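You operate a simulated robot arm through the tools that you are given. There is no shell and no other tool. Be economical: measure what you need, move in short steps, check, and stop when the job is done.

The job below is to be done with a simulated robot arm. You get a single attempt, and the scene is never put back.

Task
Measure the black cradle's middle stud in the length gauge and lay it in the slot for its length.
Fine: the slide goes back.

It is judged by the outcome, as a careful person would: the job done as asked, and still so three seconds after it is handed in. It fails if anything else is knocked over, pushed out of place, dropped, spilled or broken.

Robot
A 7-joint arm with a two-finger parallel gripper, fixed in place. Base frame: the origin is at the foot of the arm, x ahead of it, y to its left, z up; the work surface is at about z = 860. Lengths are in mm, angles in degrees, forces in N, time in s.
With the tool pointing down near the work surface it reaches from about 300 to 700 mm from the base axis. Its first joint turns from -66.0 to 66.0 degrees. Payload 1.57 kg.
The TCP is the grasp point between the finger pads, 30 mm short of the fingertips. In the tool frame z runs along the fingers and y along their closing line. The gripper opens to 110 mm. The fingers are 24 mm wide and 12 mm thick; the gripper's body (48 by 112 mm) begins 78 mm behind the TCP.
Orientation is that of the tool frame in the base frame, as [roll, pitch, yaw] about the fixed x, y, z axes, in that order (R = Rz(yaw) Ry(pitch) Rx(roll)). With the fingers straight down and closing along the base's y, the tool's x points along the base's -x, its y along +y and its z along -z.

Tools
- The arm moves only by the tool servo_tool. Its argument "moves" is a list of rows, each a list of 7 numbers: the turn, a rotation vector about the tool's x, y, z in degrees, then the shift along the tool's x, y, z in cm, then the finger opening in cm, from 0 to 11. In form: [[wx, wy, wz, tx, ty, tz, grip], ...]. A call has 1 to 8 rows; each row is the pose to reach, as a shift and turn from the pose commanded when the call began, along the tool's axes at that moment. A row lasts 0.2 s, in which the tool goes at most 50 mm and 8.6 degrees; a call with a longer step from one row to the next is refused whole, and so is a gripper value outside its range. A pose out of reach is approached as far as the arm can. The call stops where the force on the tool passes 70 N (or 10 N more than at its start, if that is more) or the arm is blocked; 0.2 s more then pass. The fingers move at their own pace (about 108 mm/s each) and stop on an object; they squeeze with about 40 N. The grip force told is the motor's: it shows also when the fingers shut on nothing. Time passes only in rows, and 0.2 s behind the last, so rows that repeat a pose let the fingers close. The reply holds the time, the measured pose of the TCP, the force on the tool along the base axes, the opening and the grip force, in the units named above and with some noise, with the torque about the TCP (base axes, N m) and any sound that the robot's microphone picked up.
- Cameras (640 x 400 px; columns grow to the right, rows downward): "scene" is fixed at [160, -392.2, 1393.2]; the picture's right is [0.80, -0.60, 0.00], its down [-0.40, -0.54, -0.74] and it looks along [0.44, 0.60, -0.67] (base axes); focal length 340 px, centre (320, 200). "wrist" rides on the gripper at [70, 16, -141] in the tool frame; the picture's right is [-0.23, 0.97, 0.00], its down [-0.86, -0.20, -0.48] and it looks along [-0.47, -0.11, 0.88] (tool axes); focal length 222 px, centre (320, 200). There is no depth. A picture from a camera that has moved, and an enlarged one, comes with that camera's place and axes in the base frame and with its lens.
- grab_frame(camera): a new picture of that camera. The clock stands still meanwhile.
- zoom(camera, box): a new picture of the part [left, top, right, bottom] of that camera's present view, enlarged. The clock stands still meanwhile.
- close_job(): hands the job in; it is judged then, once.

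Work in short steps. Places have to be worked out from the pictures, the camera data and where the tool is seen: move nearer, look again, correct. Check each grasp and each placing, and mend what went wrong. You have 120 turns and 68 pictures in all, those below and enlarged ones among them. Open the gripper and draw the arm clear of the work before you hand the job in, unless the task says otherwise; then end with one line.

The tools are called after "Call:" as name(argument=value, ...) on one line, values as JSON. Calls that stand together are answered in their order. servo_tool: Moves the arm, as the interface text tells. Its arguments: {"type":"object","properties":{"moves":{"type":"array","items":{"type":"array","items":{"type":"number"}}}},"required":["moves"]} The other tools are called the same way: grab_frame (camera) takes a picture; zoom (camera, box) takes an enlarged picture of a part of a camera's view; close_job () hands the job in.

At the start:

```text
time: 0.0
ee_pos: [338.0, 36.3, 1125.6]
ee_rot: [-180.0, 0.0, 180.0]
force: [0.2, 0.4, 0.7]
moment: [-0.04, 0.01, -0.02]
gripper_width: 109.9
grip_force: 0.2
```

scene: 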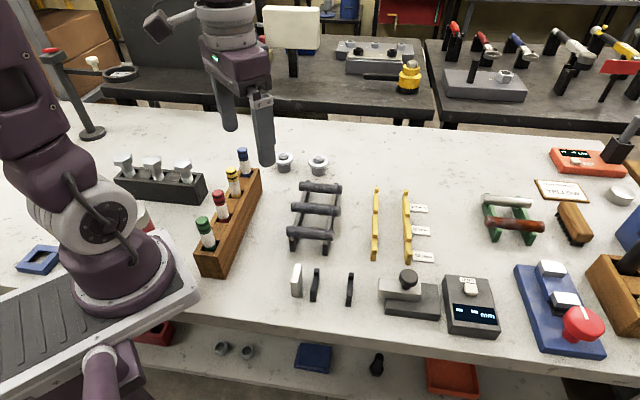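
wrist: 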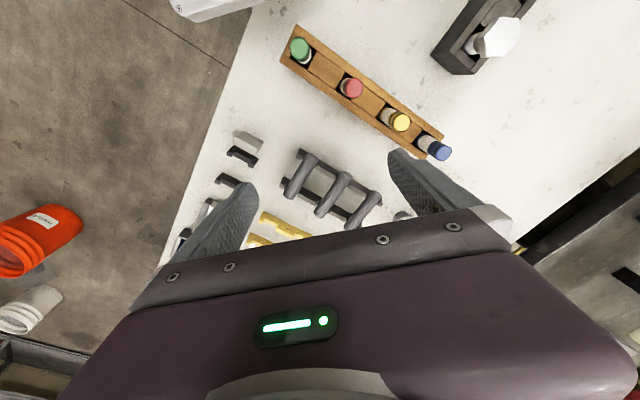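

The scene shows the black cradle with three studs, a yellow slotted rack with labels, and what seems to be the gauge. I'll zoom in for details.

Call:
zoom(camera="scene", box=[270, 160, 450, 272])

Call:
zoom(camera="scene", box=[270, 245, 510, 395])

```text
3.56 times, centred on (360, 216) of scene
camera zoom: at [160.0, -392.2, 1393.2], right [0.8, -0.6, 0.0], down [-0.4, -0.54, -0.74], along [0.44, 0.6, -0.67], focal length 1208 px, centre (178, 143)
```

zoom: 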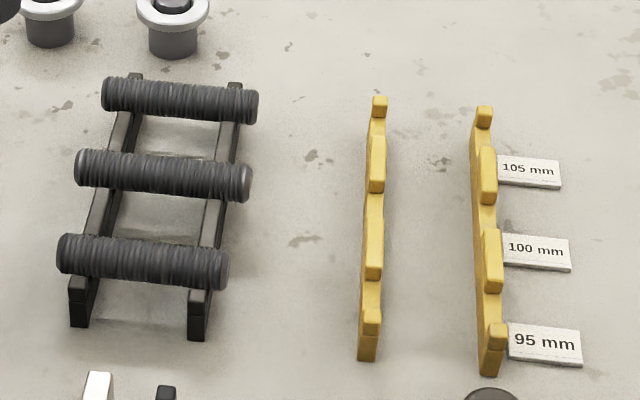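

```text
2.67 times, centred on (390, 320) of scene
camera zoom: at [160.0, -392.2, 1393.2], right [0.8, -0.6, 0.0], down [-0.4, -0.54, -0.74], along [0.44, 0.6, -0.67], focal length 906 px, centre (133, -120)
```

zoom: 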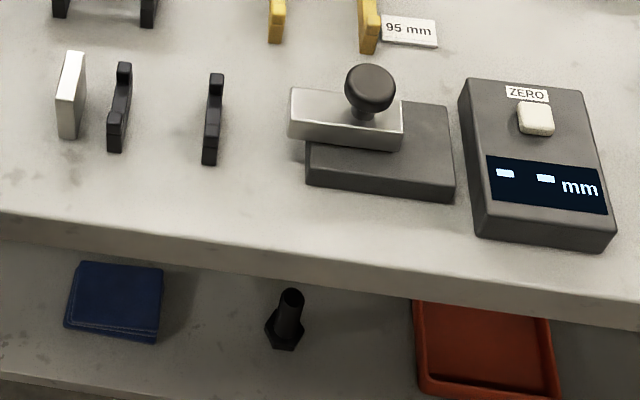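

The cradle's middle stud is estimated near (470, 36), with its axis at about −44° in the base xy plane; the gauge has an anvil, two V supports and a knobbed slide. I'll move above the stud, turning the tool +44° about its z.

Call:
servo_tool(moves=[[0, 0, 7.4, -2.2, 0, 0, 9], [0, 0, 14.8, -4.4, 0, 0, 8], [0, 0, 22.2, -6.6, 0, 0, 7], [0, 0, 29.6, -8.8, 0, 0, 6], [0, 0, 37, -11, 0, 0, 5], [0, 0, 44, -13.2, 0, 2, 4], [0, 0, 44, -13.2, 0, 4, 4]])

Call:
grab_frame(camera="wrist")

Call:
grab_frame(camera="scene")

```text
time: 1.6
ee_pos: [470.1, 37.1, 1086.2]
ee_rot: [-180.0, 0.1, 136.0]
force: [0.0, 0.4, 0.0]
moment: [-0.01, 0.01, -0.04]
gripper_width: 40.1
grip_force: 0.1
```

```text
63 pictures are left
camera wrist: at [431.7, 98.8, 1226.9], right [0.84, 0.54, 0.0], down [0.48, -0.74, 0.48], along [0.26, -0.4, -0.88], focal length 222 px, centre (320, 200)
```

wrist: 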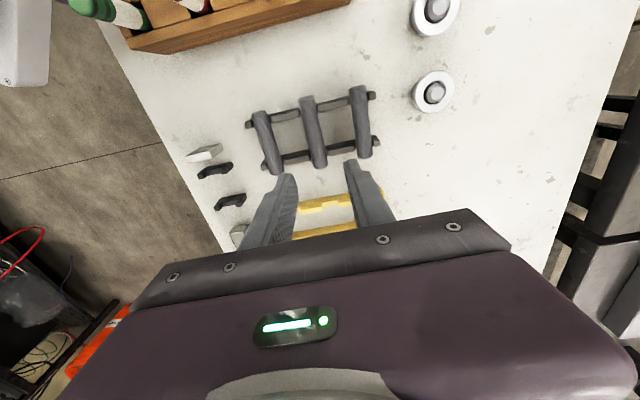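

```text
62 pictures are left
```

scene: 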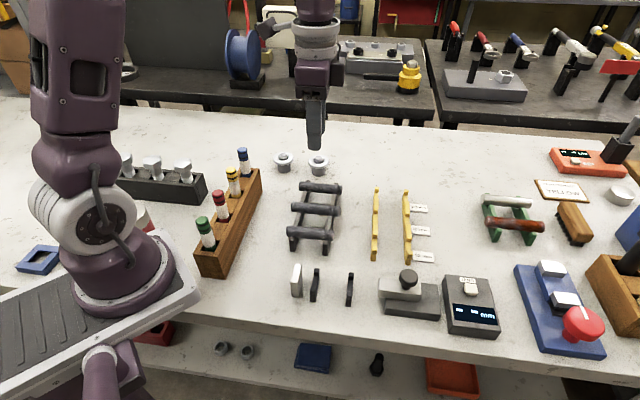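

The wrist view now shows the cradle and the gauge supports clearly. I'll zoom in for measurements.

Call:
zoom(camera="wrist", box=[230, 70, 400, 176])

Call:
zoom(camera="wrist", box=[170, 130, 410, 280])

```text
3.76 times, centred on (315, 123) of wrist
camera zoom: at [431.7, 98.8, 1226.9], right [0.84, 0.54, 0.0], down [0.48, -0.74, 0.48], along [0.26, -0.4, -0.88], focal length 836 px, centre (339, 490)
```

zoom: 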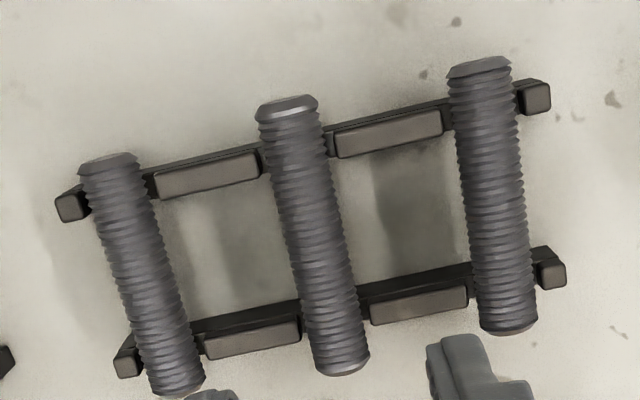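

```text
2.67 times, centred on (290, 205) of wrist
camera zoom: at [431.7, 98.8, 1226.9], right [0.84, 0.54, 0.0], down [0.48, -0.74, 0.48], along [0.26, -0.4, -0.88], focal length 592 px, centre (400, 187)
```

zoom: 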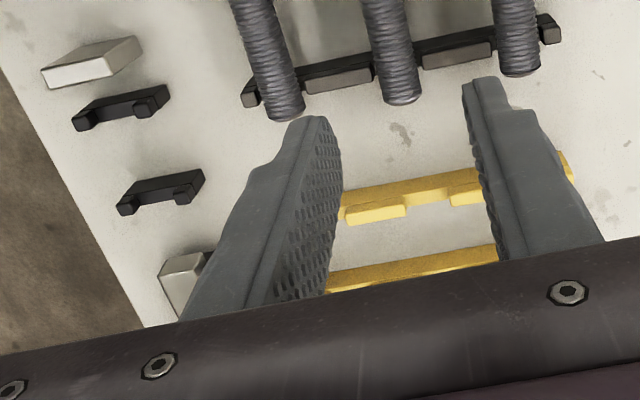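

Triangulated stud centre ≈ (464, 34, ~893), axis ≈ −45°. I'll descend to TCP z≈950, correcting the offset, and look again.

Call:
servo_tool(moves=[[0, 0, 1, 0.15, -0.5, 4, 4], [0, 0, 1, 0.15, -0.5, 8, 4], [0, 0, 1, 0.15, -0.5, 11, 4], [0, 0, 1, 0.15, -0.5, 13.6, 4]])

Call:
grab_frame(camera="wrist")

Call:
zoom(camera="scene", box=[240, 130, 400, 260])

```text
time: 2.6
ee_pos: [465.6, 34.4, 948.5]
ee_rot: [-180.0, 0.1, 135.0]
force: [-0.7, -0.4, -0.1]
moment: [0.03, 0.02, 0.02]
gripper_width: 39.9
grip_force: 0.2
```

```text
59 pictures are left
camera wrist: at [428.0, 97.2, 1091.0], right [0.85, 0.53, 0.0], down [0.46, -0.75, 0.48], along [0.25, -0.41, -0.88], focal length 222 px, centre (320, 200)
```

wrist: 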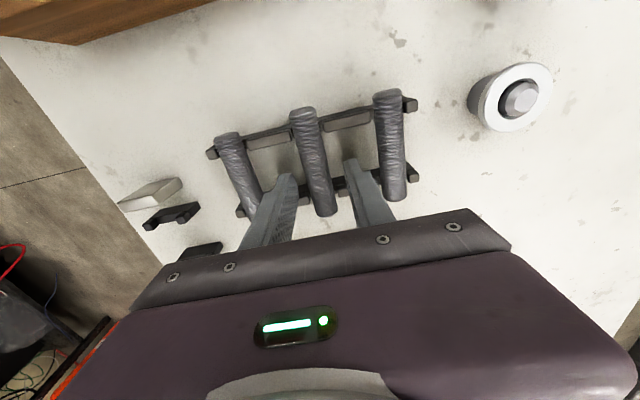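

```text
3.08 times, centred on (320, 195) of scene
camera zoom: at [160.0, -392.2, 1393.2], right [0.8, -0.6, 0.0], down [-0.4, -0.54, -0.74], along [0.44, 0.6, -0.67], focal length 1046 px, centre (320, 215)
```

zoom: 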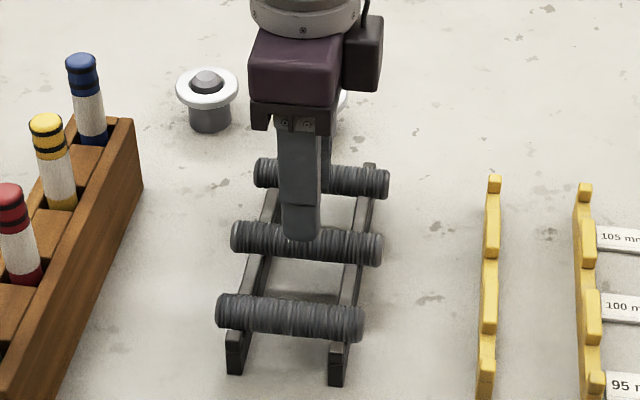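

The stud lies about 4.5 mm toward −tool-y of the gripper centre. Correcting and descending to TCP z≈907 (fingertips ~877, between the rails), still open.

Call:
servo_tool(moves=[[0, 0, 0.5, 0.05, -0.45, 0, 4], [0, 0, 0.5, 0.05, -0.45, 1.5, 4], [0, 0, 0.5, 0.05, -0.45, 3, 4], [0, 0, 0.5, 0.05, -0.45, 4.1, 4]])

Call:
grab_frame(camera="wrist")

Call:
zoom(camera="scene", box=[260, 150, 380, 260])

```text
time: 3.6
ee_pos: [462.0, 31.7, 907.6]
ee_rot: [-180.0, 0.0, 134.5]
force: [-0.7, 0.3, -0.1]
moment: [0.01, 0.01, -0.01]
gripper_width: 40.0
grip_force: 0.1
```

```text
57 pictures are left
camera wrist: at [425.1, 94.5, 1049.9], right [0.85, 0.52, 0.0], down [0.46, -0.75, 0.48], along [0.25, -0.41, -0.88], focal length 222 px, centre (320, 200)
```

wrist: 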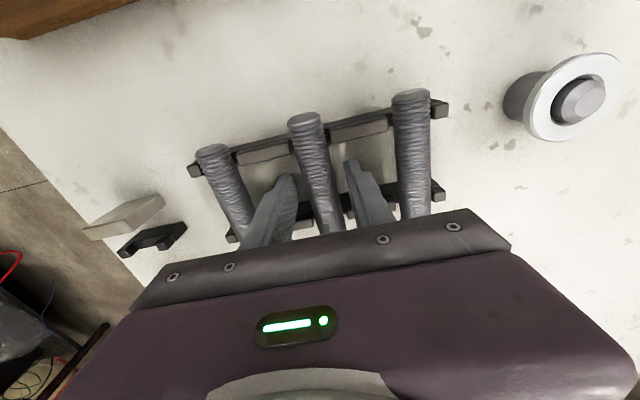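

```text
3.64 times, centred on (320, 205) of scene
camera zoom: at [160.0, -392.2, 1393.2], right [0.8, -0.6, 0.0], down [-0.4, -0.54, -0.74], along [0.44, 0.6, -0.67], focal length 1236 px, centre (320, 182)
```

zoom: 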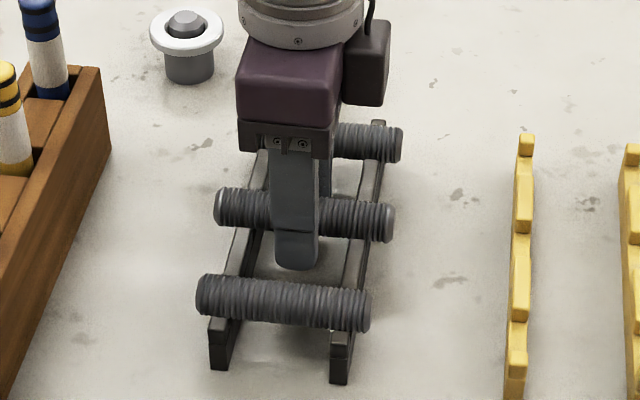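

Fingers straddle the middle stud, centred. Closing now.

Call:
servo_tool(moves=[[0, 0, 0, 0, 0, 0, 3], [0, 0, 0, 0, 0, 0, 2.2], [0, 0, 0, 0, 0, 0, 1.6], [0, 0, 0, 0, 0, 0, 1], [0, 0, 0, 0, 0, 0, 1]])

```text
time: 4.8
ee_pos: [462.7, 32.8, 909.4]
ee_rot: [-180.0, 0.0, 134.5]
force: [1.2, 1.0, 0.3]
moment: [-0.04, -0.02, -0.01]
gripper_width: 22.8
grip_force: 35.5
```

Gripped at 22.8 mm. Lift straight up about 90 mm and check.

Call:
servo_tool(moves=[[0, 0, 0, 0, 0, -1, 1], [0, 0, 0, 0, 0, -3, 1], [0, 0, 0, 0, 0, -5.5, 1], [0, 0, 0, 0, 0, -8, 1], [0, 0, 0, 0, 0, -9.5, 1]])

Call:
grab_frame(camera="wrist")

Call:
grab_frame(camera="scene")

```text
time: 6.0
ee_pos: [460.5, 32.8, 1003.5]
ee_rot: [-180.0, 0.0, 134.5]
force: [-0.7, 0.4, -3.3]
moment: [-0.01, 0.0, 0.02]
gripper_width: 22.8
grip_force: 35.2
```

```text
55 pictures are left
camera wrist: at [424.2, 95.0, 1145.3], right [0.85, 0.52, 0.0], down [0.46, -0.75, 0.48], along [0.25, -0.41, -0.88], focal length 222 px, centre (320, 200)
```

wrist: 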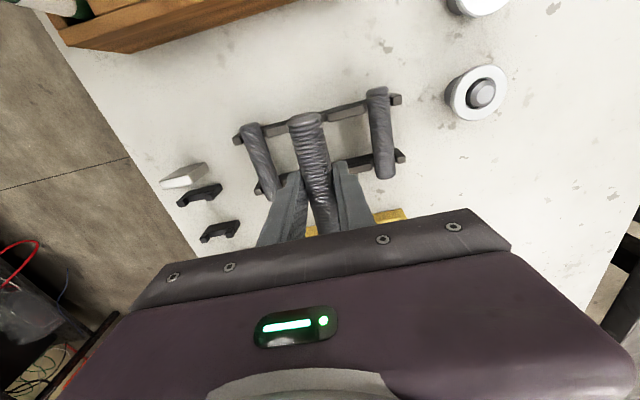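

```text
54 pictures are left
```

scene: 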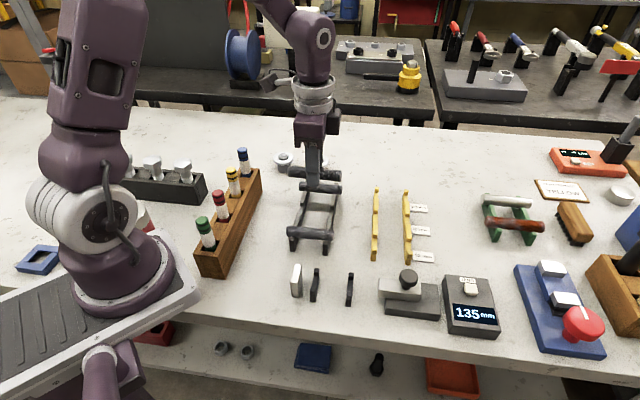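

The stud is held, the cradle and other studs are undisturbed, and the display reads 135 mm with the slide open. Support midpoint is ≈ (381, −128). I'll carry the stud at this height over the gauge and look.

Call:
servo_tool(moves=[[0, 0, 0, -1, -3, 0, 1], [0, 0, 0, -2.3, -6.6, 0, 1], [0, 0, 0, -3.6, -10.2, 0, 1], [0, 0, 0, -4.9, -13.9, 0, 1], [0, 0, 0, -5.9, -16.95, 0, 1], [0, 0, 0, -5.9, -16.95, 0, 1]])

Call:
grab_frame(camera="wrist")

Call:
zoom(camera="scene", box=[260, 190, 520, 352])

```text
time: 7.4
ee_pos: [381.7, -131.9, 1003.2]
ee_rot: [-180.0, 0.0, 134.5]
force: [0.8, -0.5, -3.9]
moment: [0.0, -0.03, -0.02]
gripper_width: 22.8
grip_force: 34.7
```

```text
53 pictures are left
camera wrist: at [344.9, -67.5, 1144.6], right [0.85, 0.52, 0.0], down [0.46, -0.75, 0.48], along [0.25, -0.41, -0.88], focal length 222 px, centre (320, 200)
```

wrist: 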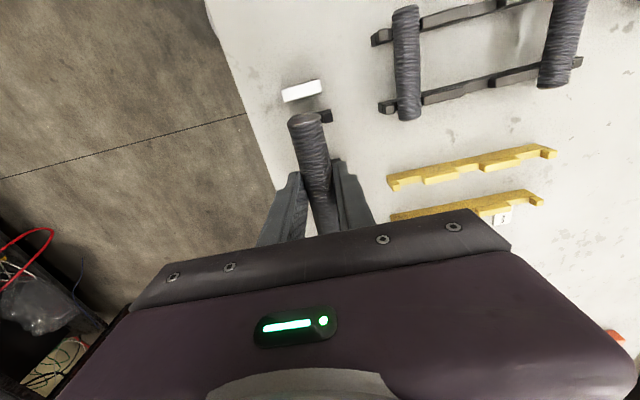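

```text
2.46 times, centred on (390, 271) of scene
camera zoom: at [160.0, -392.3, 1393.1], right [0.8, -0.6, 0.0], down [-0.4, -0.54, -0.74], along [0.44, 0.6, -0.67], focal length 836 px, centre (148, 25)
```

zoom: 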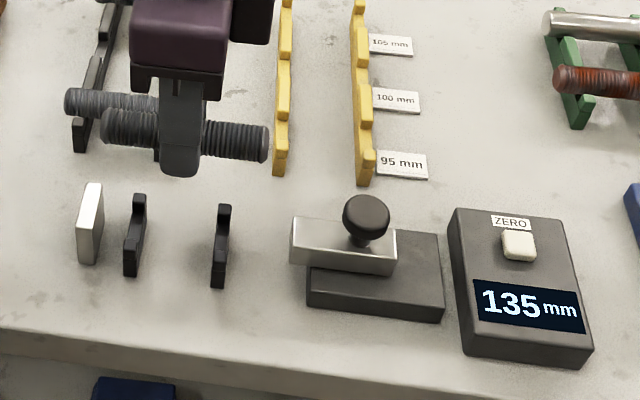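

I need a precise view of the supports' lips before lowering. Zooming the scene tightly on them.

Call:
zoom(camera="scene", box=[285, 255, 365, 315])

Call:
zoom(camera="scene", box=[360, 175, 450, 270])

```text
6.67 times, centred on (325, 285) of scene
camera zoom: at [160.0, -392.3, 1393.1], right [0.8, -0.6, 0.0], down [-0.4, -0.54, -0.74], along [0.44, 0.6, -0.67], focal length 2266 px, centre (287, -367)
```

zoom: 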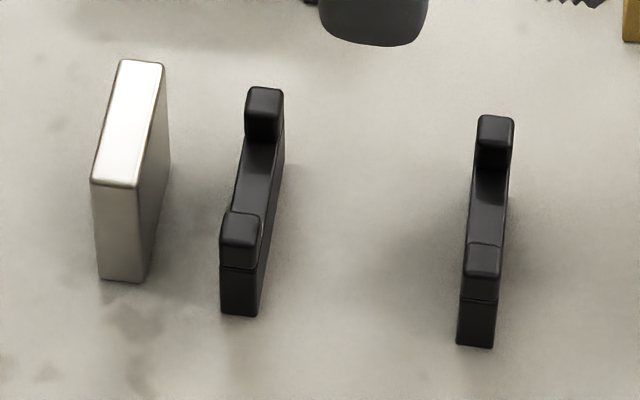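

```text
4.21 times, centred on (405, 222) of scene
camera zoom: at [160.0, -392.3, 1393.1], right [0.8, -0.6, 0.0], down [-0.4, -0.54, -0.74], along [0.44, 0.6, -0.67], focal length 1431 px, centre (-38, 105)
```

zoom: 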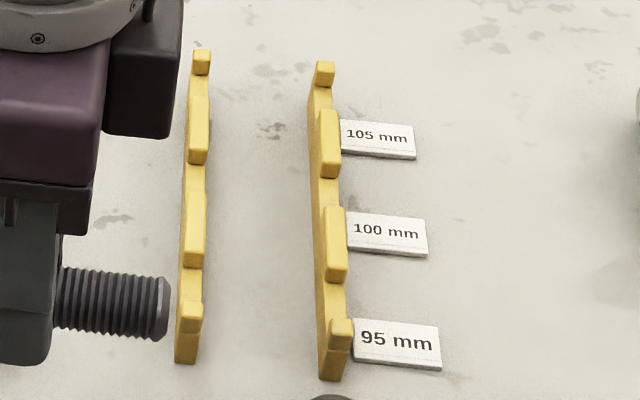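

Supports have flat seats with ~30 mm between lips; scene and wrist estimates of the perpendicular coordinate disagree by a few mm. I'll shift 50 mm sideways (+tool y) and slightly lower to see the supports unobstructed from the wrist.

Call:
servo_tool(moves=[[0, 0, 0.5, 0, 2.5, 1, 1], [0, 0, 0.5, 0.5, 4.5, 2.5, 1], [0, 0, 0.5, 1.0, 5, 4, 1], [0, 0, 0.5, 1.0, 5, 4, 1]])

Call:
grab_frame(camera="wrist")

Call:
zoom(camera="wrist", box=[190, 90, 350, 240])

```text
time: 8.4
ee_pos: [411.5, -86.9, 962.9]
ee_rot: [-180.0, 0.0, 133.9]
force: [-0.5, 0.0, -3.3]
moment: [-0.01, 0.01, -0.01]
gripper_width: 23.0
grip_force: 35.1
```

```text
49 pictures are left
camera wrist: at [374.4, -24.7, 1104.6], right [0.86, 0.51, 0.0], down [0.45, -0.75, 0.48], along [0.25, -0.41, -0.88], focal length 222 px, centre (320, 200)
```

wrist: 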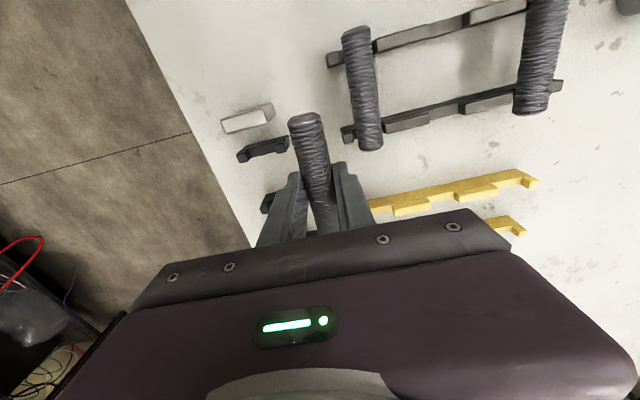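

```text
2.67 times, centred on (270, 165) of wrist
camera zoom: at [374.4, -24.7, 1104.6], right [0.86, 0.51, 0.0], down [0.45, -0.75, 0.48], along [0.25, -0.41, -0.88], focal length 592 px, centre (453, 293)
```

zoom: 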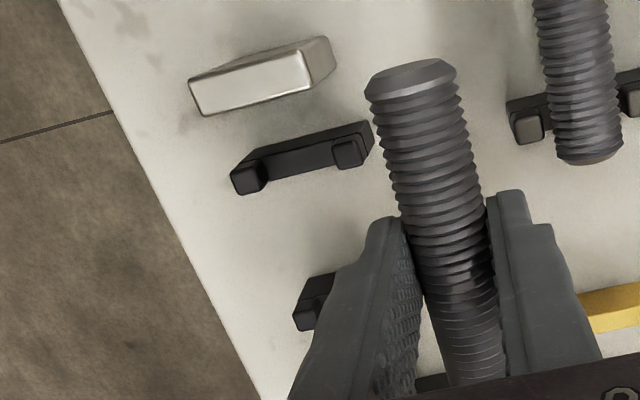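

Wrist estimate puts the seat midline 54.8 mm toward −tool y. I'll check scene-camera bias using the held stud at its known pose.

Call:
zoom(camera="scene", box=[285, 215, 385, 315])

```text
4.00 times, centred on (335, 265) of scene
camera zoom: at [160.0, -392.2, 1393.1], right [0.8, -0.6, 0.0], down [-0.4, -0.54, -0.74], along [0.44, 0.6, -0.67], focal length 1359 px, centre (260, -60)
```

zoom: 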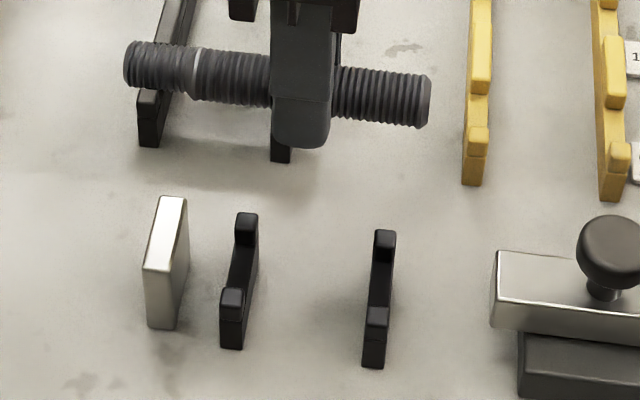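

Scene bias is about +2.6 mm, so fused seat midline is ≈ −53.7 mm in tool y. Moving over it with the stud ~10 mm clear of the anvil, and descending to TCP z≈925 (stud still above the lips).

Call:
servo_tool(moves=[[0, 0, 0, -0.5, -2, 0, 1], [0, 0, 0, -1.0, -4, 0, 1], [0, 0, 0, -1.3, -5.37, 0, 1], [0, 0, 0, -1.3, -5.37, 2, 1], [0, 0, 0, -1.3, -5.37, 3.7, 1], [0, 0, 0, -1.3, -5.37, 3.7, 1]])

Call:
zoom(camera="scene", box=[280, 230, 380, 315])

Call:
zoom(camera="wrist", box=[220, 70, 400, 250])

```text
time: 9.8
ee_pos: [381.2, -133.7, 926.8]
ee_rot: [-179.9, 0.0, 134.0]
force: [0.4, 0.5, -2.7]
moment: [0.02, 0.0, 0.0]
gripper_width: 22.9
grip_force: 35.3
```

```text
4.71 times, centred on (330, 272) of scene
camera zoom: at [160.0, -392.2, 1393.1], right [0.8, -0.6, 0.0], down [-0.4, -0.54, -0.74], along [0.44, 0.6, -0.67], focal length 1599 px, centre (273, -141)
```

zoom: 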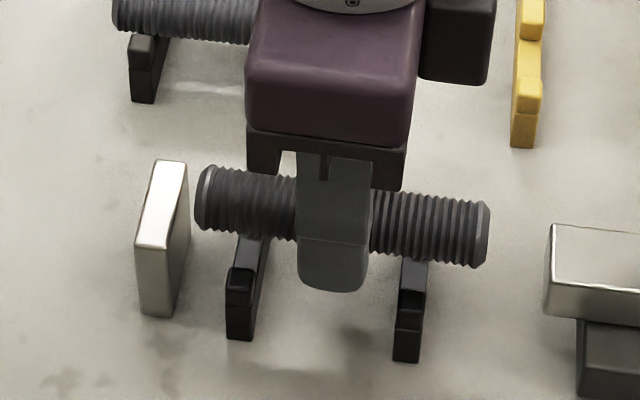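

```text
2.22 times, centred on (310, 160) of wrist
camera zoom: at [344.6, -70.7, 1067.5], right [0.86, 0.51, 0.0], down [0.45, -0.75, 0.48], along [0.25, -0.41, -0.88], focal length 494 px, centre (342, 289)
```

zoom: 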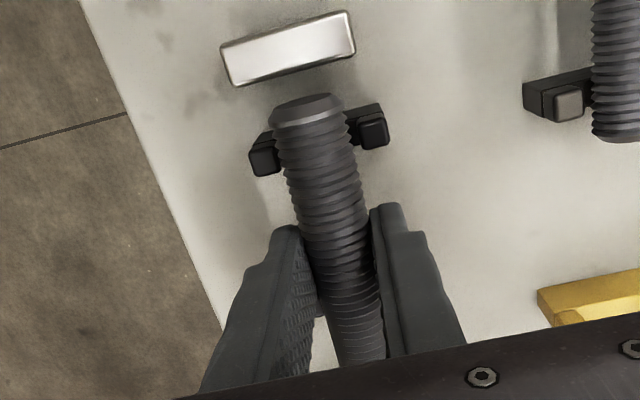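

The wrist view shows the stud centred between the lips within ~1 mm. Lowering gently toward the seats.

Call:
servo_tool(moves=[[0, 0, 0, 0, -0.05, 0.7, 1], [0, 0, 0, 0, -0.05, 1.3, 1], [0, 0, 0, 0, -0.05, 1.7, 1], [0, 0, 0, 0, -0.05, 1.7, 1]])

Call:
zoom(camera="scene", box=[280, 230, 380, 315])

```text
time: 10.8
ee_pos: [380.8, -133.0, 909.5]
ee_rot: [-179.9, -0.1, 134.0]
force: [0.0, 0.5, -3.3]
moment: [0.02, -0.01, -0.02]
gripper_width: 22.9
grip_force: 34.8
```

```text
4.71 times, centred on (330, 272) of scene
camera zoom: at [160.0, -392.2, 1393.1], right [0.8, -0.6, 0.0], down [-0.4, -0.54, -0.74], along [0.44, 0.6, -0.67], focal length 1599 px, centre (273, -141)
```

zoom: 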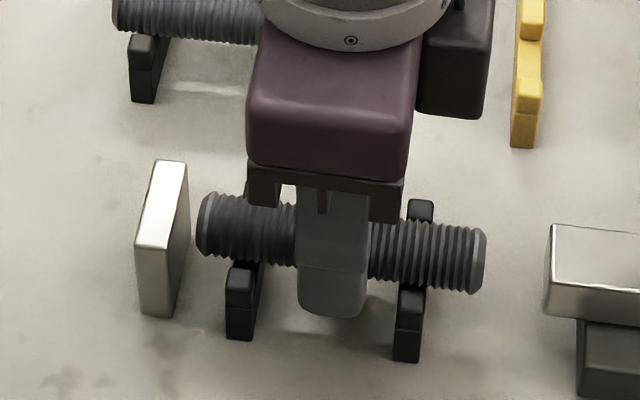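

Still free, the stud is about to enter between the lips. Going down in 2 mm steps.

Call:
servo_tool(moves=[[0, 0, 0, 0, 0, 0.2, 1], [0, 0, 0, 0, 0, 0.4, 1], [0, 0, 0, 0, 0, 0.5, 1]])

```text
time: 11.6
ee_pos: [381.8, -133.9, 904.7]
ee_rot: [179.8, 0.1, 134.0]
force: [2.9, 2.1, 26.2]
moment: [0.03, -0.04, 0.02]
gripper_width: 22.9
grip_force: 35.6
```

Contact at TCP z≈905, consistent with seating. Checking visually.

Call:
zoom(camera="scene", box=[285, 250, 375, 315])

```text
6.15 times, centred on (330, 282) of scene
camera zoom: at [159.7, -392.1, 1393.2], right [0.8, -0.6, 0.0], down [-0.4, -0.54, -0.74], along [0.44, 0.6, -0.67], focal length 2091 px, centre (258, -308)
```

zoom: 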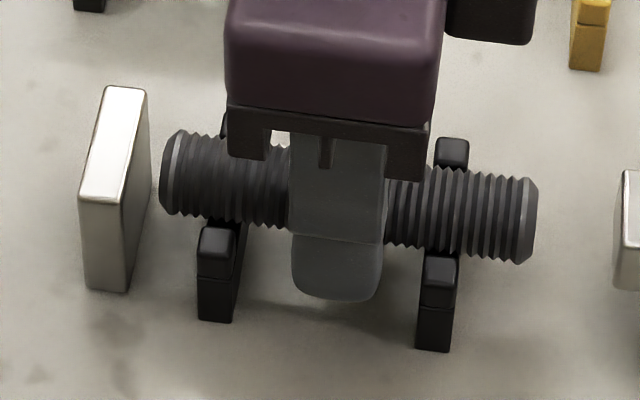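

It appears seated between the lips. Relieve the preload and open to 40 mm, slowly, then look.

Call:
servo_tool(moves=[[0, 0, 0, 0, 0, -0.1, 1], [0, 0, 0, 0, 0, -0.1, 2.4], [0, 0, 0, 0, 0, -0.1, 3], [0, 0, 0, 0, 0, -0.1, 4], [0, 0, 0, 0, 0, -0.1, 4]])

Call:
zoom(camera="scene", box=[285, 250, 375, 315])

```text
time: 12.8
ee_pos: [380.6, -132.3, 905.8]
ee_rot: [179.9, 0.1, 134.0]
force: [-0.3, 0.0, 1.0]
moment: [0.01, 0.0, 0.01]
gripper_width: 40.1
grip_force: 0.0
```

```text
6.15 times, centred on (330, 282) of scene
camera zoom: at [160.0, -392.2, 1393.2], right [0.8, -0.6, 0.0], down [-0.4, -0.54, -0.74], along [0.44, 0.6, -0.67], focal length 2091 px, centre (258, -308)
```

zoom: 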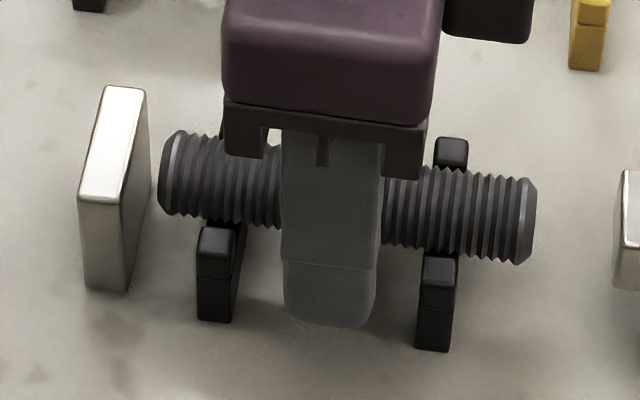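

The stud rests on the supports. Raising clear and moving over the slide's knob (estimated ~124 mm along −tool x) to look.

Call:
servo_tool(moves=[[0, 0, 0, 0, 0, -2, 4], [0, 0, 0, 0, 0, -5, 4], [0, 0, 0, 0, 0, -9.5, 4.5], [0, 0, 0, -4, 0, -10, 5], [0, 0, 0, -8, 0, -10, 5], [0, 0, 0, -12.4, 0, -10, 5], [0, 0, 0, -12.4, 0, -10, 5]])

Call:
grab_frame(camera="wrist")

Call:
zoom(camera="scene", box=[280, 200, 520, 350])

```text
time: 14.4
ee_pos: [467.5, -222.8, 1005.7]
ee_rot: [180.0, 0.1, 134.0]
force: [-0.2, 0.5, -0.1]
moment: [0.06, 0.01, 0.02]
gripper_width: 50.5
grip_force: 0.1
```

```text
41 pictures are left
camera wrist: at [431.1, -159.9, 1147.7], right [0.86, 0.51, 0.0], down [0.45, -0.75, 0.48], along [0.25, -0.41, -0.88], focal length 222 px, centre (320, 200)
```

wrist: 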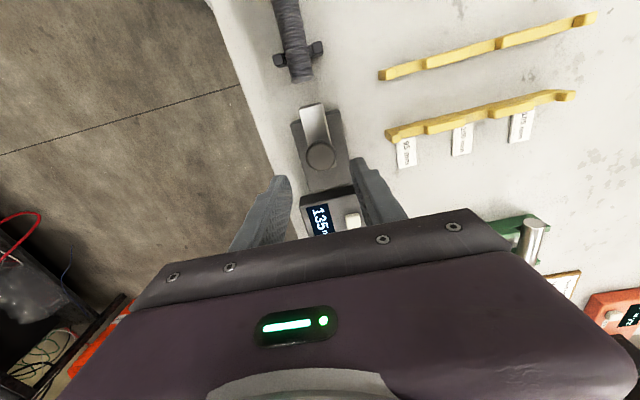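

```text
2.67 times, centred on (400, 275) of scene
camera zoom: at [160.0, -392.2, 1393.2], right [0.8, -0.6, 0.0], down [-0.4, -0.54, -0.74], along [0.44, 0.6, -0.67], focal length 906 px, centre (107, 0)
```

zoom: 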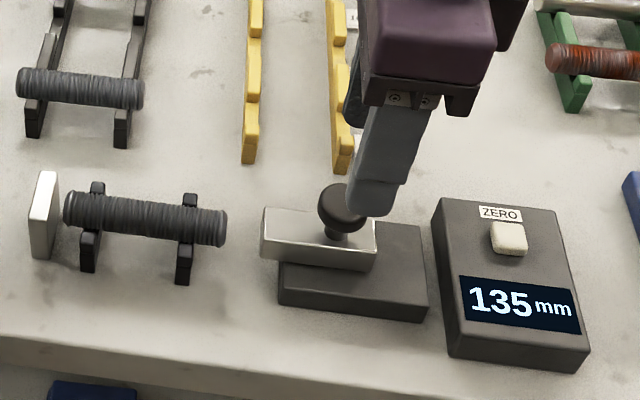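

The stud is well seated. The knob is ≈3.5 mm toward +tool x with its centre at about z 928; descending to TCP z≈945 with the fingers straddling it.

Call:
servo_tool(moves=[[0, 0, 0, 0.35, 0.05, 2, 5], [0, 0, 0, 0.35, 0.05, 4, 5], [0, 0, 0, 0.35, 0.05, 5.5, 5], [0, 0, 0, 0.35, 0.05, 6.1, 5]])

Call:
grab_frame(camera="wrist")

Call:
zoom(camera="scene", box=[360, 240, 460, 330])

```text
time: 15.4
ee_pos: [465.2, -219.1, 943.9]
ee_rot: [179.9, 0.0, 134.0]
force: [-0.6, -0.4, 0.2]
moment: [-0.01, 0.01, -0.06]
gripper_width: 49.8
grip_force: 0.1
```

```text
39 pictures are left
camera wrist: at [428.7, -156.7, 1086.1], right [0.86, 0.51, 0.0], down [0.45, -0.75, 0.48], along [0.25, -0.41, -0.88], focal length 222 px, centre (320, 200)
```

wrist: 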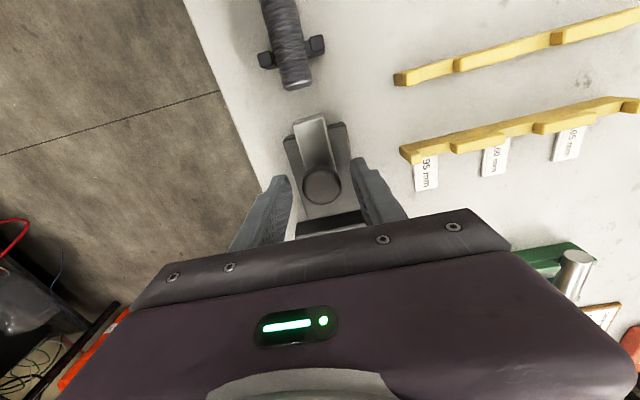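

```text
4.44 times, centred on (410, 285) of scene
camera zoom: at [160.0, -392.2, 1393.2], right [0.8, -0.6, 0.0], down [-0.4, -0.54, -0.74], along [0.44, 0.6, -0.67], focal length 1510 px, centre (-80, -178)
```

zoom: 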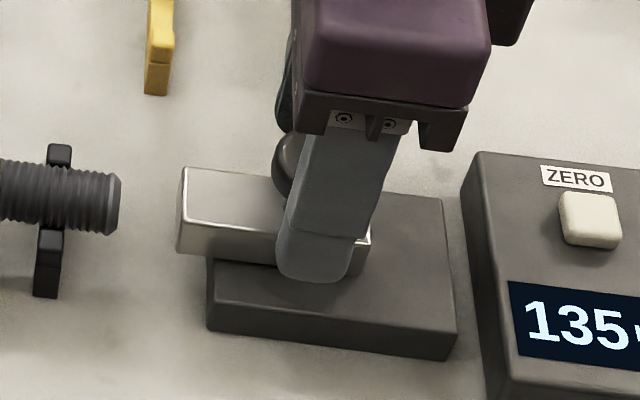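

The knob is nearly centred between the fingers. Shift 1.5 mm and close on it.

Call:
servo_tool(moves=[[0, 0, 0, 0.15, 0.1, 0.1, 5], [0, 0, 0, 0.15, 0.1, 0.1, 4], [0, 0, 0, 0.15, 0.1, 0.1, 3.3], [0, 0, 0, 0.15, 0.1, 0.1, 2.5], [0, 0, 0, 0.15, 0.1, 0.1, 2]])

```text
time: 16.6
ee_pos: [465.7, -218.0, 943.5]
ee_rot: [180.0, -0.1, 133.9]
force: [3.1, 3.4, -2.5]
moment: [0.05, -0.15, 0.01]
gripper_width: 29.3
grip_force: 39.2
```

Knob gripped at 29 mm. Push the slide along +tool x by 20 mm first.

Call:
servo_tool(moves=[[0, 0, 0, 0.4, 0, 0, 2], [0, 0, 0, 0.8, 0, 0, 2], [0, 0, 0, 1.2, 0, 0, 2], [0, 0, 0, 1.6, 0, 0, 2], [0, 0, 0, 2.0, 0, 0, 2]])

Call:
zoom(camera="scene", box=[280, 220, 520, 370])

```text
time: 17.8
ee_pos: [451.6, -203.8, 943.5]
ee_rot: [-180.0, 0.0, 134.0]
force: [5.3, 2.3, -2.0]
moment: [-0.14, -0.26, 0.11]
gripper_width: 29.6
grip_force: 38.9
```

```text
2.67 times, centred on (400, 295) of scene
camera zoom: at [160.1, -392.2, 1393.2], right [0.8, -0.6, 0.0], down [-0.4, -0.54, -0.74], along [0.44, 0.6, -0.67], focal length 906 px, centre (107, -53)
```

zoom: 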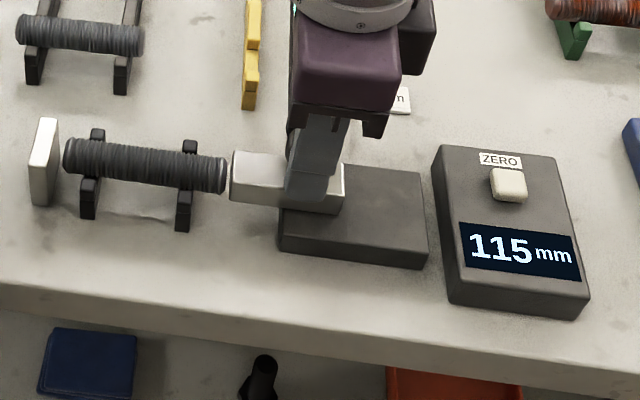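

The slide follows: 115 mm. Continue 8 mm and then creep.

Call:
servo_tool(moves=[[0, 0, 0, 0.3, 0, 0, 2], [0, 0, 0, 0.6, 0, 0, 2], [0, 0, 0, 0.9, 0, 0, 2], [0, 0, 0, 0.9, 0, 0, 2]])

Call:
zoom(camera="scene", box=[280, 220, 520, 370])

```text
time: 18.8
ee_pos: [445.0, -197.1, 943.8]
ee_rot: [-180.0, 0.0, 133.9]
force: [3.7, 1.5, 4.6]
moment: [-0.24, -0.2, -0.05]
gripper_width: 29.6
grip_force: 38.9
```

```text
2.67 times, centred on (400, 295) of scene
camera zoom: at [160.0, -392.2, 1393.2], right [0.8, -0.6, 0.0], down [-0.4, -0.54, -0.74], along [0.44, 0.6, -0.67], focal length 906 px, centre (107, -53)
```

zoom: 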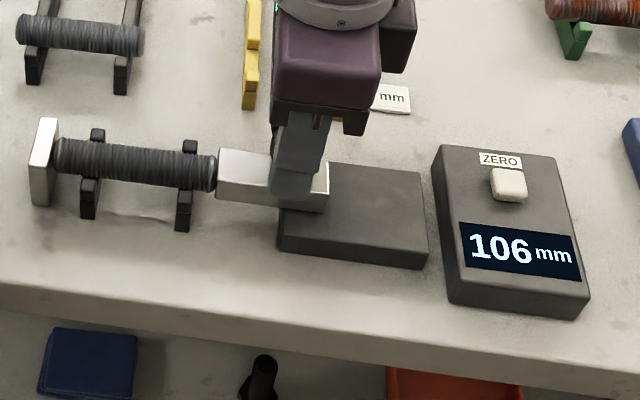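

Reading 106, the stud nearly at the anvil. Creep 1 mm per row and watch the force.

Call:
servo_tool(moves=[[0, 0, 0, 0.1, 0, 0, 2], [0, 0, 0, 0.2, 0, 0, 2], [0, 0, 0, 0.2, 0, 0, 2]])

Call:
zoom(camera="scene", box=[280, 220, 520, 370])

```text
time: 19.6
ee_pos: [444.1, -195.9, 942.2]
ee_rot: [180.0, 0.1, 134.0]
force: [7.6, -5.8, 4.6]
moment: [0.23, 0.16, -0.03]
gripper_width: 29.6
grip_force: 38.6
```

```text
2.67 times, centred on (400, 295) of scene
camera zoom: at [160.1, -392.3, 1393.1], right [0.8, -0.6, 0.0], down [-0.4, -0.54, -0.74], along [0.44, 0.6, -0.67], focal length 906 px, centre (107, -53)
```

zoom: 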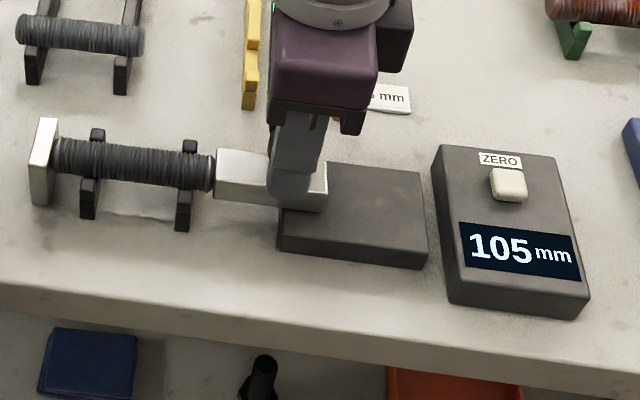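

Resistance of ~9.5 N along the axis and the reading holds at 105. Confirm with slightly more push.

Call:
servo_tool(moves=[[0, 0, 0, 0.1, 0, 0, 2], [0, 0, 0, 0.2, 0, 0, 2], [0, 0, 0, 0.2, 0, 0, 2]])

Call:
zoom(camera="scene", box=[280, 240, 520, 350])

```text
time: 20.4
ee_pos: [445.0, -196.3, 944.0]
ee_rot: [180.0, 0.3, 134.0]
force: [19.0, -21.3, -7.2]
moment: [-0.37, -0.35, -0.01]
gripper_width: 29.6
grip_force: 39.3
```

```text
2.67 times, centred on (400, 295) of scene
camera zoom: at [160.6, -392.8, 1392.9], right [0.8, -0.6, 0.0], down [-0.4, -0.54, -0.74], along [0.44, 0.6, -0.67], focal length 906 px, centre (107, -53)
```

zoom: 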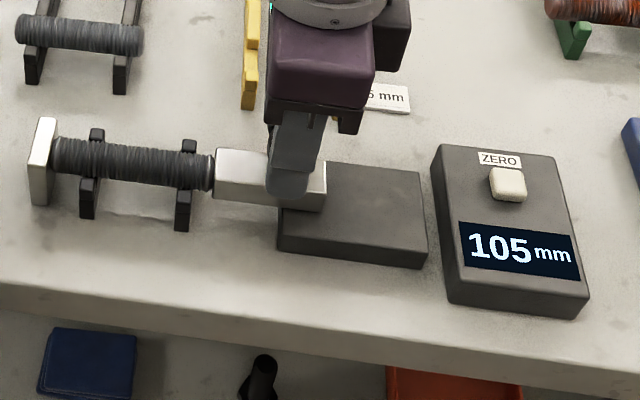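

The gauge reads 105 with firm contact, but my picture-based length guess was ~100, so I want to verify that the gauge's zero is right. Measuring the stud between anvil and slide in a tight zoom.

Call:
zoom(camera="scene", box=[290, 240, 390, 330])

```text
4.44 times, centred on (340, 285) of scene
camera zoom: at [160.6, -392.8, 1392.9], right [0.8, -0.6, 0.0], down [-0.4, -0.54, -0.74], along [0.44, 0.6, -0.67], focal length 1510 px, centre (231, -178)
```

zoom: 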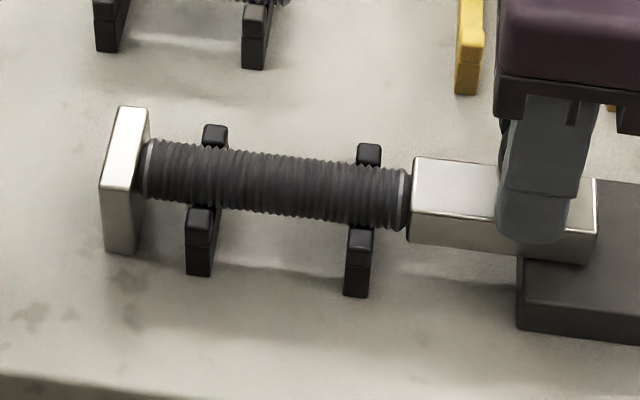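

The tight zoom gives ~106 mm vs. ~95/100, confirming 105 mm (my early guess clipped the ends). Now pull the slide back to its starting point.

Call:
servo_tool(moves=[[0, 0, 0, -0.4, 0, 0, 2], [0, 0, 0, -0.9, 0, 0, 2], [0, 0, 0, -1.5, 0, 0, 2], [0, 0, 0, -2.1, 0, 0, 2], [0, 0, 0, -2.7, 0, 0, 2], [0, 0, 0, -3.3, 0, 0, 2], [0, 0, 0, -3.3, 0, 0, 2]])

Call:
zoom(camera="scene", box=[280, 220, 520, 370])

```text
time: 22.0
ee_pos: [465.2, -217.8, 942.7]
ee_rot: [-180.0, -0.1, 134.0]
force: [-2.0, 12.6, 13.4]
moment: [0.08, -0.16, 0.03]
gripper_width: 29.3
grip_force: 38.9
```

```text
2.67 times, centred on (400, 295) of scene
camera zoom: at [159.7, -391.8, 1393.3], right [0.8, -0.6, 0.0], down [-0.4, -0.54, -0.74], along [0.44, 0.6, -0.67], focal length 906 px, centre (107, -53)
```

zoom: 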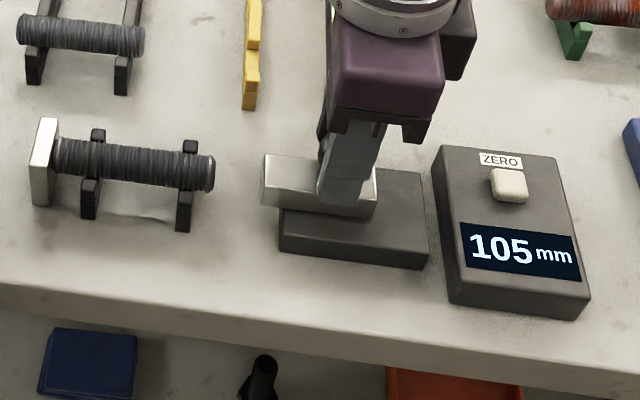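

The slide is back at its start. Open gently and rise.

Call:
servo_tool(moves=[[0, 0, 0, 0, 0, 0, 3.2], [0, 0, 0, 0, 0, 0, 4], [0, 0, 0, 0, 0, 0, 5], [0, 0, 0, 0, 0, -2, 5], [0, 0, 0, 0, 0, -5, 5], [0, 0, 0, 0, 0, -6, 5]])

Call:
zoom(camera="scene", box=[280, 220, 520, 370])

```text
time: 23.4
ee_pos: [464.6, -219.2, 1004.0]
ee_rot: [180.0, 0.0, 134.0]
force: [-0.1, -0.3, 0.8]
moment: [-0.02, -0.04, 0.02]
gripper_width: 50.2
grip_force: 0.0
```

```text
2.67 times, centred on (400, 295) of scene
camera zoom: at [160.0, -392.2, 1393.2], right [0.8, -0.6, 0.0], down [-0.4, -0.54, -0.74], along [0.44, 0.6, -0.67], focal length 906 px, centre (107, -53)
```

zoom: 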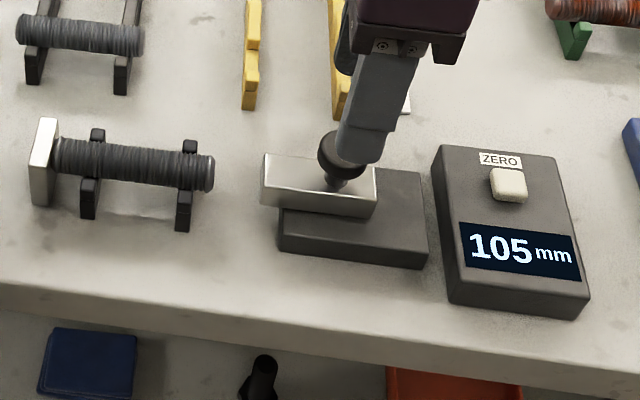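

Slide back, reading held at 105. Returning over the stud (now against the anvil) at s≈360 and descending with 40 mm opening.

Call:
servo_tool(moves=[[0, 0, 0, 4.1, 0, 0, 4.5], [0, 0, 0, 8.2, 0, 0, 4], [0, 0, 0, 12.3, 0.03, 0, 4], [0, 0, 0, 12.3, 0.03, 2, 4], [0, 0, 0, 12.3, 0.03, 4, 4], [0, 0, 0, 12.3, 0.03, 5, 4], [0, 0, 0, 12.3, 0.03, 5, 4]])

Call:
grab_frame(camera="wrist")

Call:
zoom(camera="scene", box=[280, 230, 380, 315])

```text
time: 25.0
ee_pos: [379.5, -131.2, 954.1]
ee_rot: [-179.9, 0.0, 134.0]
force: [-0.1, 0.8, -0.5]
moment: [0.02, 0.02, 0.0]
gripper_width: 39.9
grip_force: 0.0
```

```text
30 pictures are left
camera wrist: at [342.6, -66.7, 1095.1], right [0.86, 0.51, 0.0], down [0.45, -0.75, 0.48], along [0.25, -0.41, -0.88], focal length 222 px, centre (320, 200)
```

wrist: 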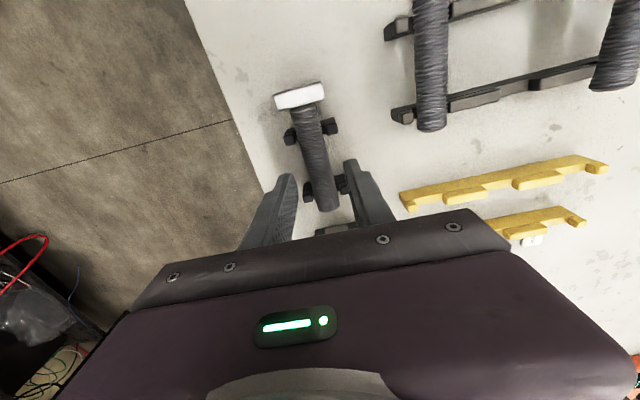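

```text
4.71 times, centred on (330, 272) of scene
camera zoom: at [160.0, -392.2, 1393.2], right [0.8, -0.6, 0.0], down [-0.4, -0.54, -0.74], along [0.44, 0.6, -0.67], focal length 1599 px, centre (273, -141)
```

zoom: 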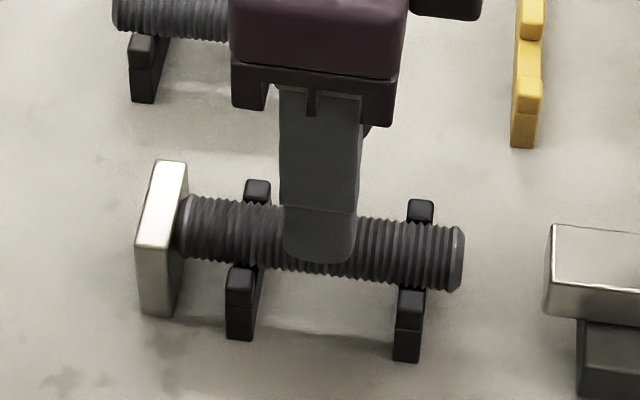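

The stud is slightly toward −tool y (~2.5–3.5 mm). Correct and descend to grasp height.

Call:
servo_tool(moves=[[0, 0, 0, 0, -0.28, 1.5, 4], [0, 0, 0, 0, -0.28, 3, 4], [0, 0, 0, 0, -0.28, 4.3, 4], [0, 0, 0, 0, -0.28, 4.8, 4], [0, 0, 0, 0, -0.28, 4.8, 4]])

Call:
zoom(camera="wrist", box=[220, 70, 400, 250])

```text
time: 26.2
ee_pos: [377.6, -132.2, 905.6]
ee_rot: [180.0, 0.0, 134.0]
force: [-0.6, -0.8, 0.6]
moment: [0.0, -0.03, -0.05]
gripper_width: 40.0
grip_force: 0.0
```

```text
2.22 times, centred on (310, 160) of wrist
camera zoom: at [340.6, -68.7, 1046.8], right [0.86, 0.51, 0.0], down [0.45, -0.75, 0.48], along [0.25, -0.41, -0.88], focal length 494 px, centre (342, 289)
```

zoom: 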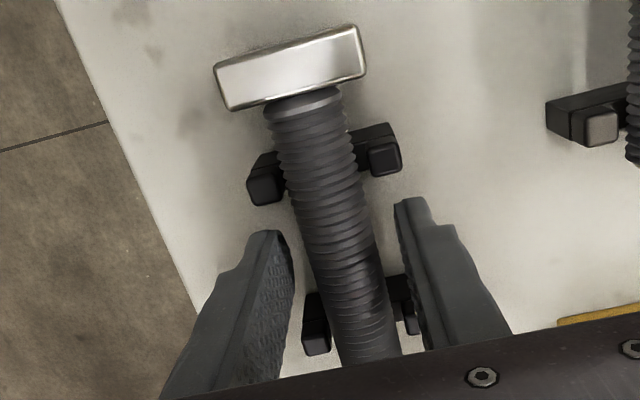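

Fingers straddle the stud symmetrically. Close and lift slightly backwards (away from the anvil) first.

Call:
servo_tool(moves=[[0, 0, 0, 0, 0, 0, 3], [0, 0, 0, 0, 0, 0, 2.2], [0, 0, 0, 0, 0, 0, 1.6], [0, 0, 0, 0, 0, 0, 1], [0, 0, 0, 0, 0, 0, 1]])

Call:
servo_tool(moves=[[0, 0, 0, -0.2, 0, -0.3, 1], [0, 0, 0, -0.3, 0, -1, 1], [0, 0, 0, -0.3, 0, -3, 1], [0, 0, 0, -0.3, 0, -6, 1], [0, 0, 0, -0.3, 0, -9, 1]])

Call:
grab_frame(camera="wrist")

Call:
zoom(camera="scene", box=[280, 170, 460, 320])

```text
time: 27.4
ee_pos: [376.6, -131.1, 906.9]
ee_rot: [180.0, 0.0, 134.0]
force: [1.1, 0.3, 0.1]
moment: [-0.02, -0.01, 0.06]
gripper_width: 23.1
grip_force: 35.7
```

```text
time: 28.6
ee_pos: [379.9, -132.9, 996.3]
ee_rot: [180.0, -0.1, 134.0]
force: [-0.5, -0.2, -2.6]
moment: [-0.01, -0.03, 0.02]
gripper_width: 22.8
grip_force: 35.3
```

```text
27 pictures are left
camera wrist: at [343.5, -70.2, 1137.3], right [0.86, 0.51, 0.0], down [0.45, -0.75, 0.48], along [0.25, -0.41, -0.88], focal length 222 px, centre (320, 200)
```

wrist: 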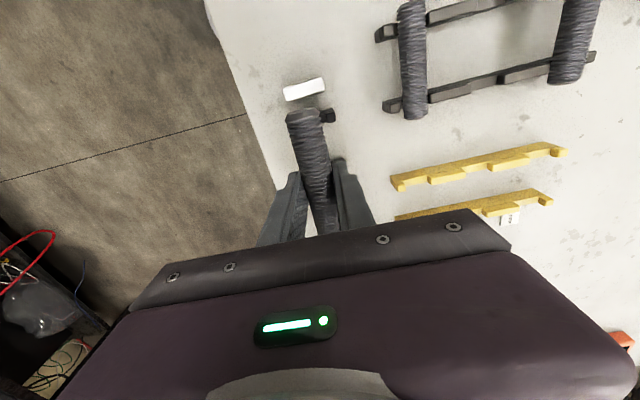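

```text
2.67 times, centred on (370, 245) of scene
camera zoom: at [160.0, -392.2, 1393.2], right [0.8, -0.6, 0.0], down [-0.4, -0.54, -0.74], along [0.44, 0.6, -0.67], focal length 906 px, centre (187, 80)
```

zoom: 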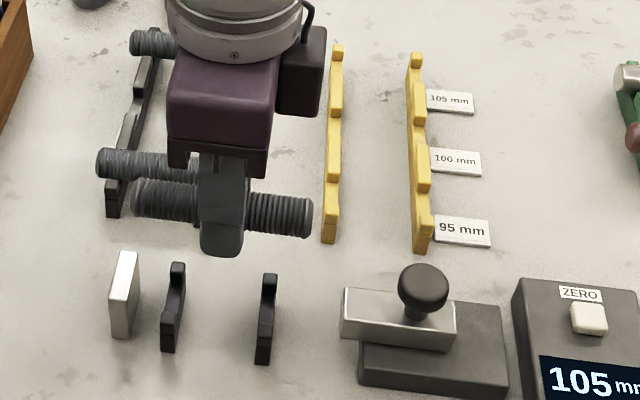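

The stud is held again. Now a precise look at the yellow rack's 105 slot (farthest).

Call:
zoom(camera="scene", box=[360, 180, 440, 230])

```text
8.00 times, centred on (400, 205) of scene
camera zoom: at [160.0, -392.2, 1393.2], right [0.8, -0.6, 0.0], down [-0.4, -0.54, -0.74], along [0.44, 0.6, -0.67], focal length 2719 px, centre (-320, 160)
```

zoom: 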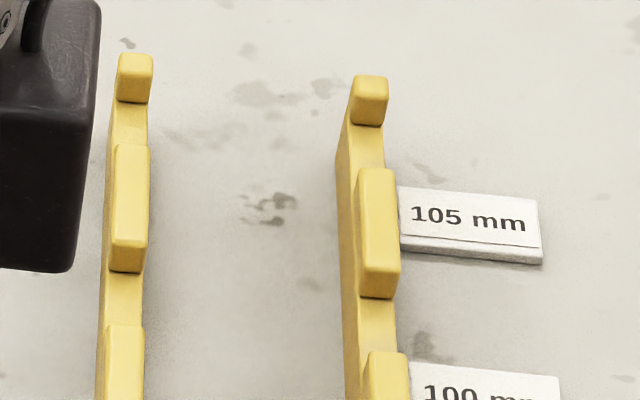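

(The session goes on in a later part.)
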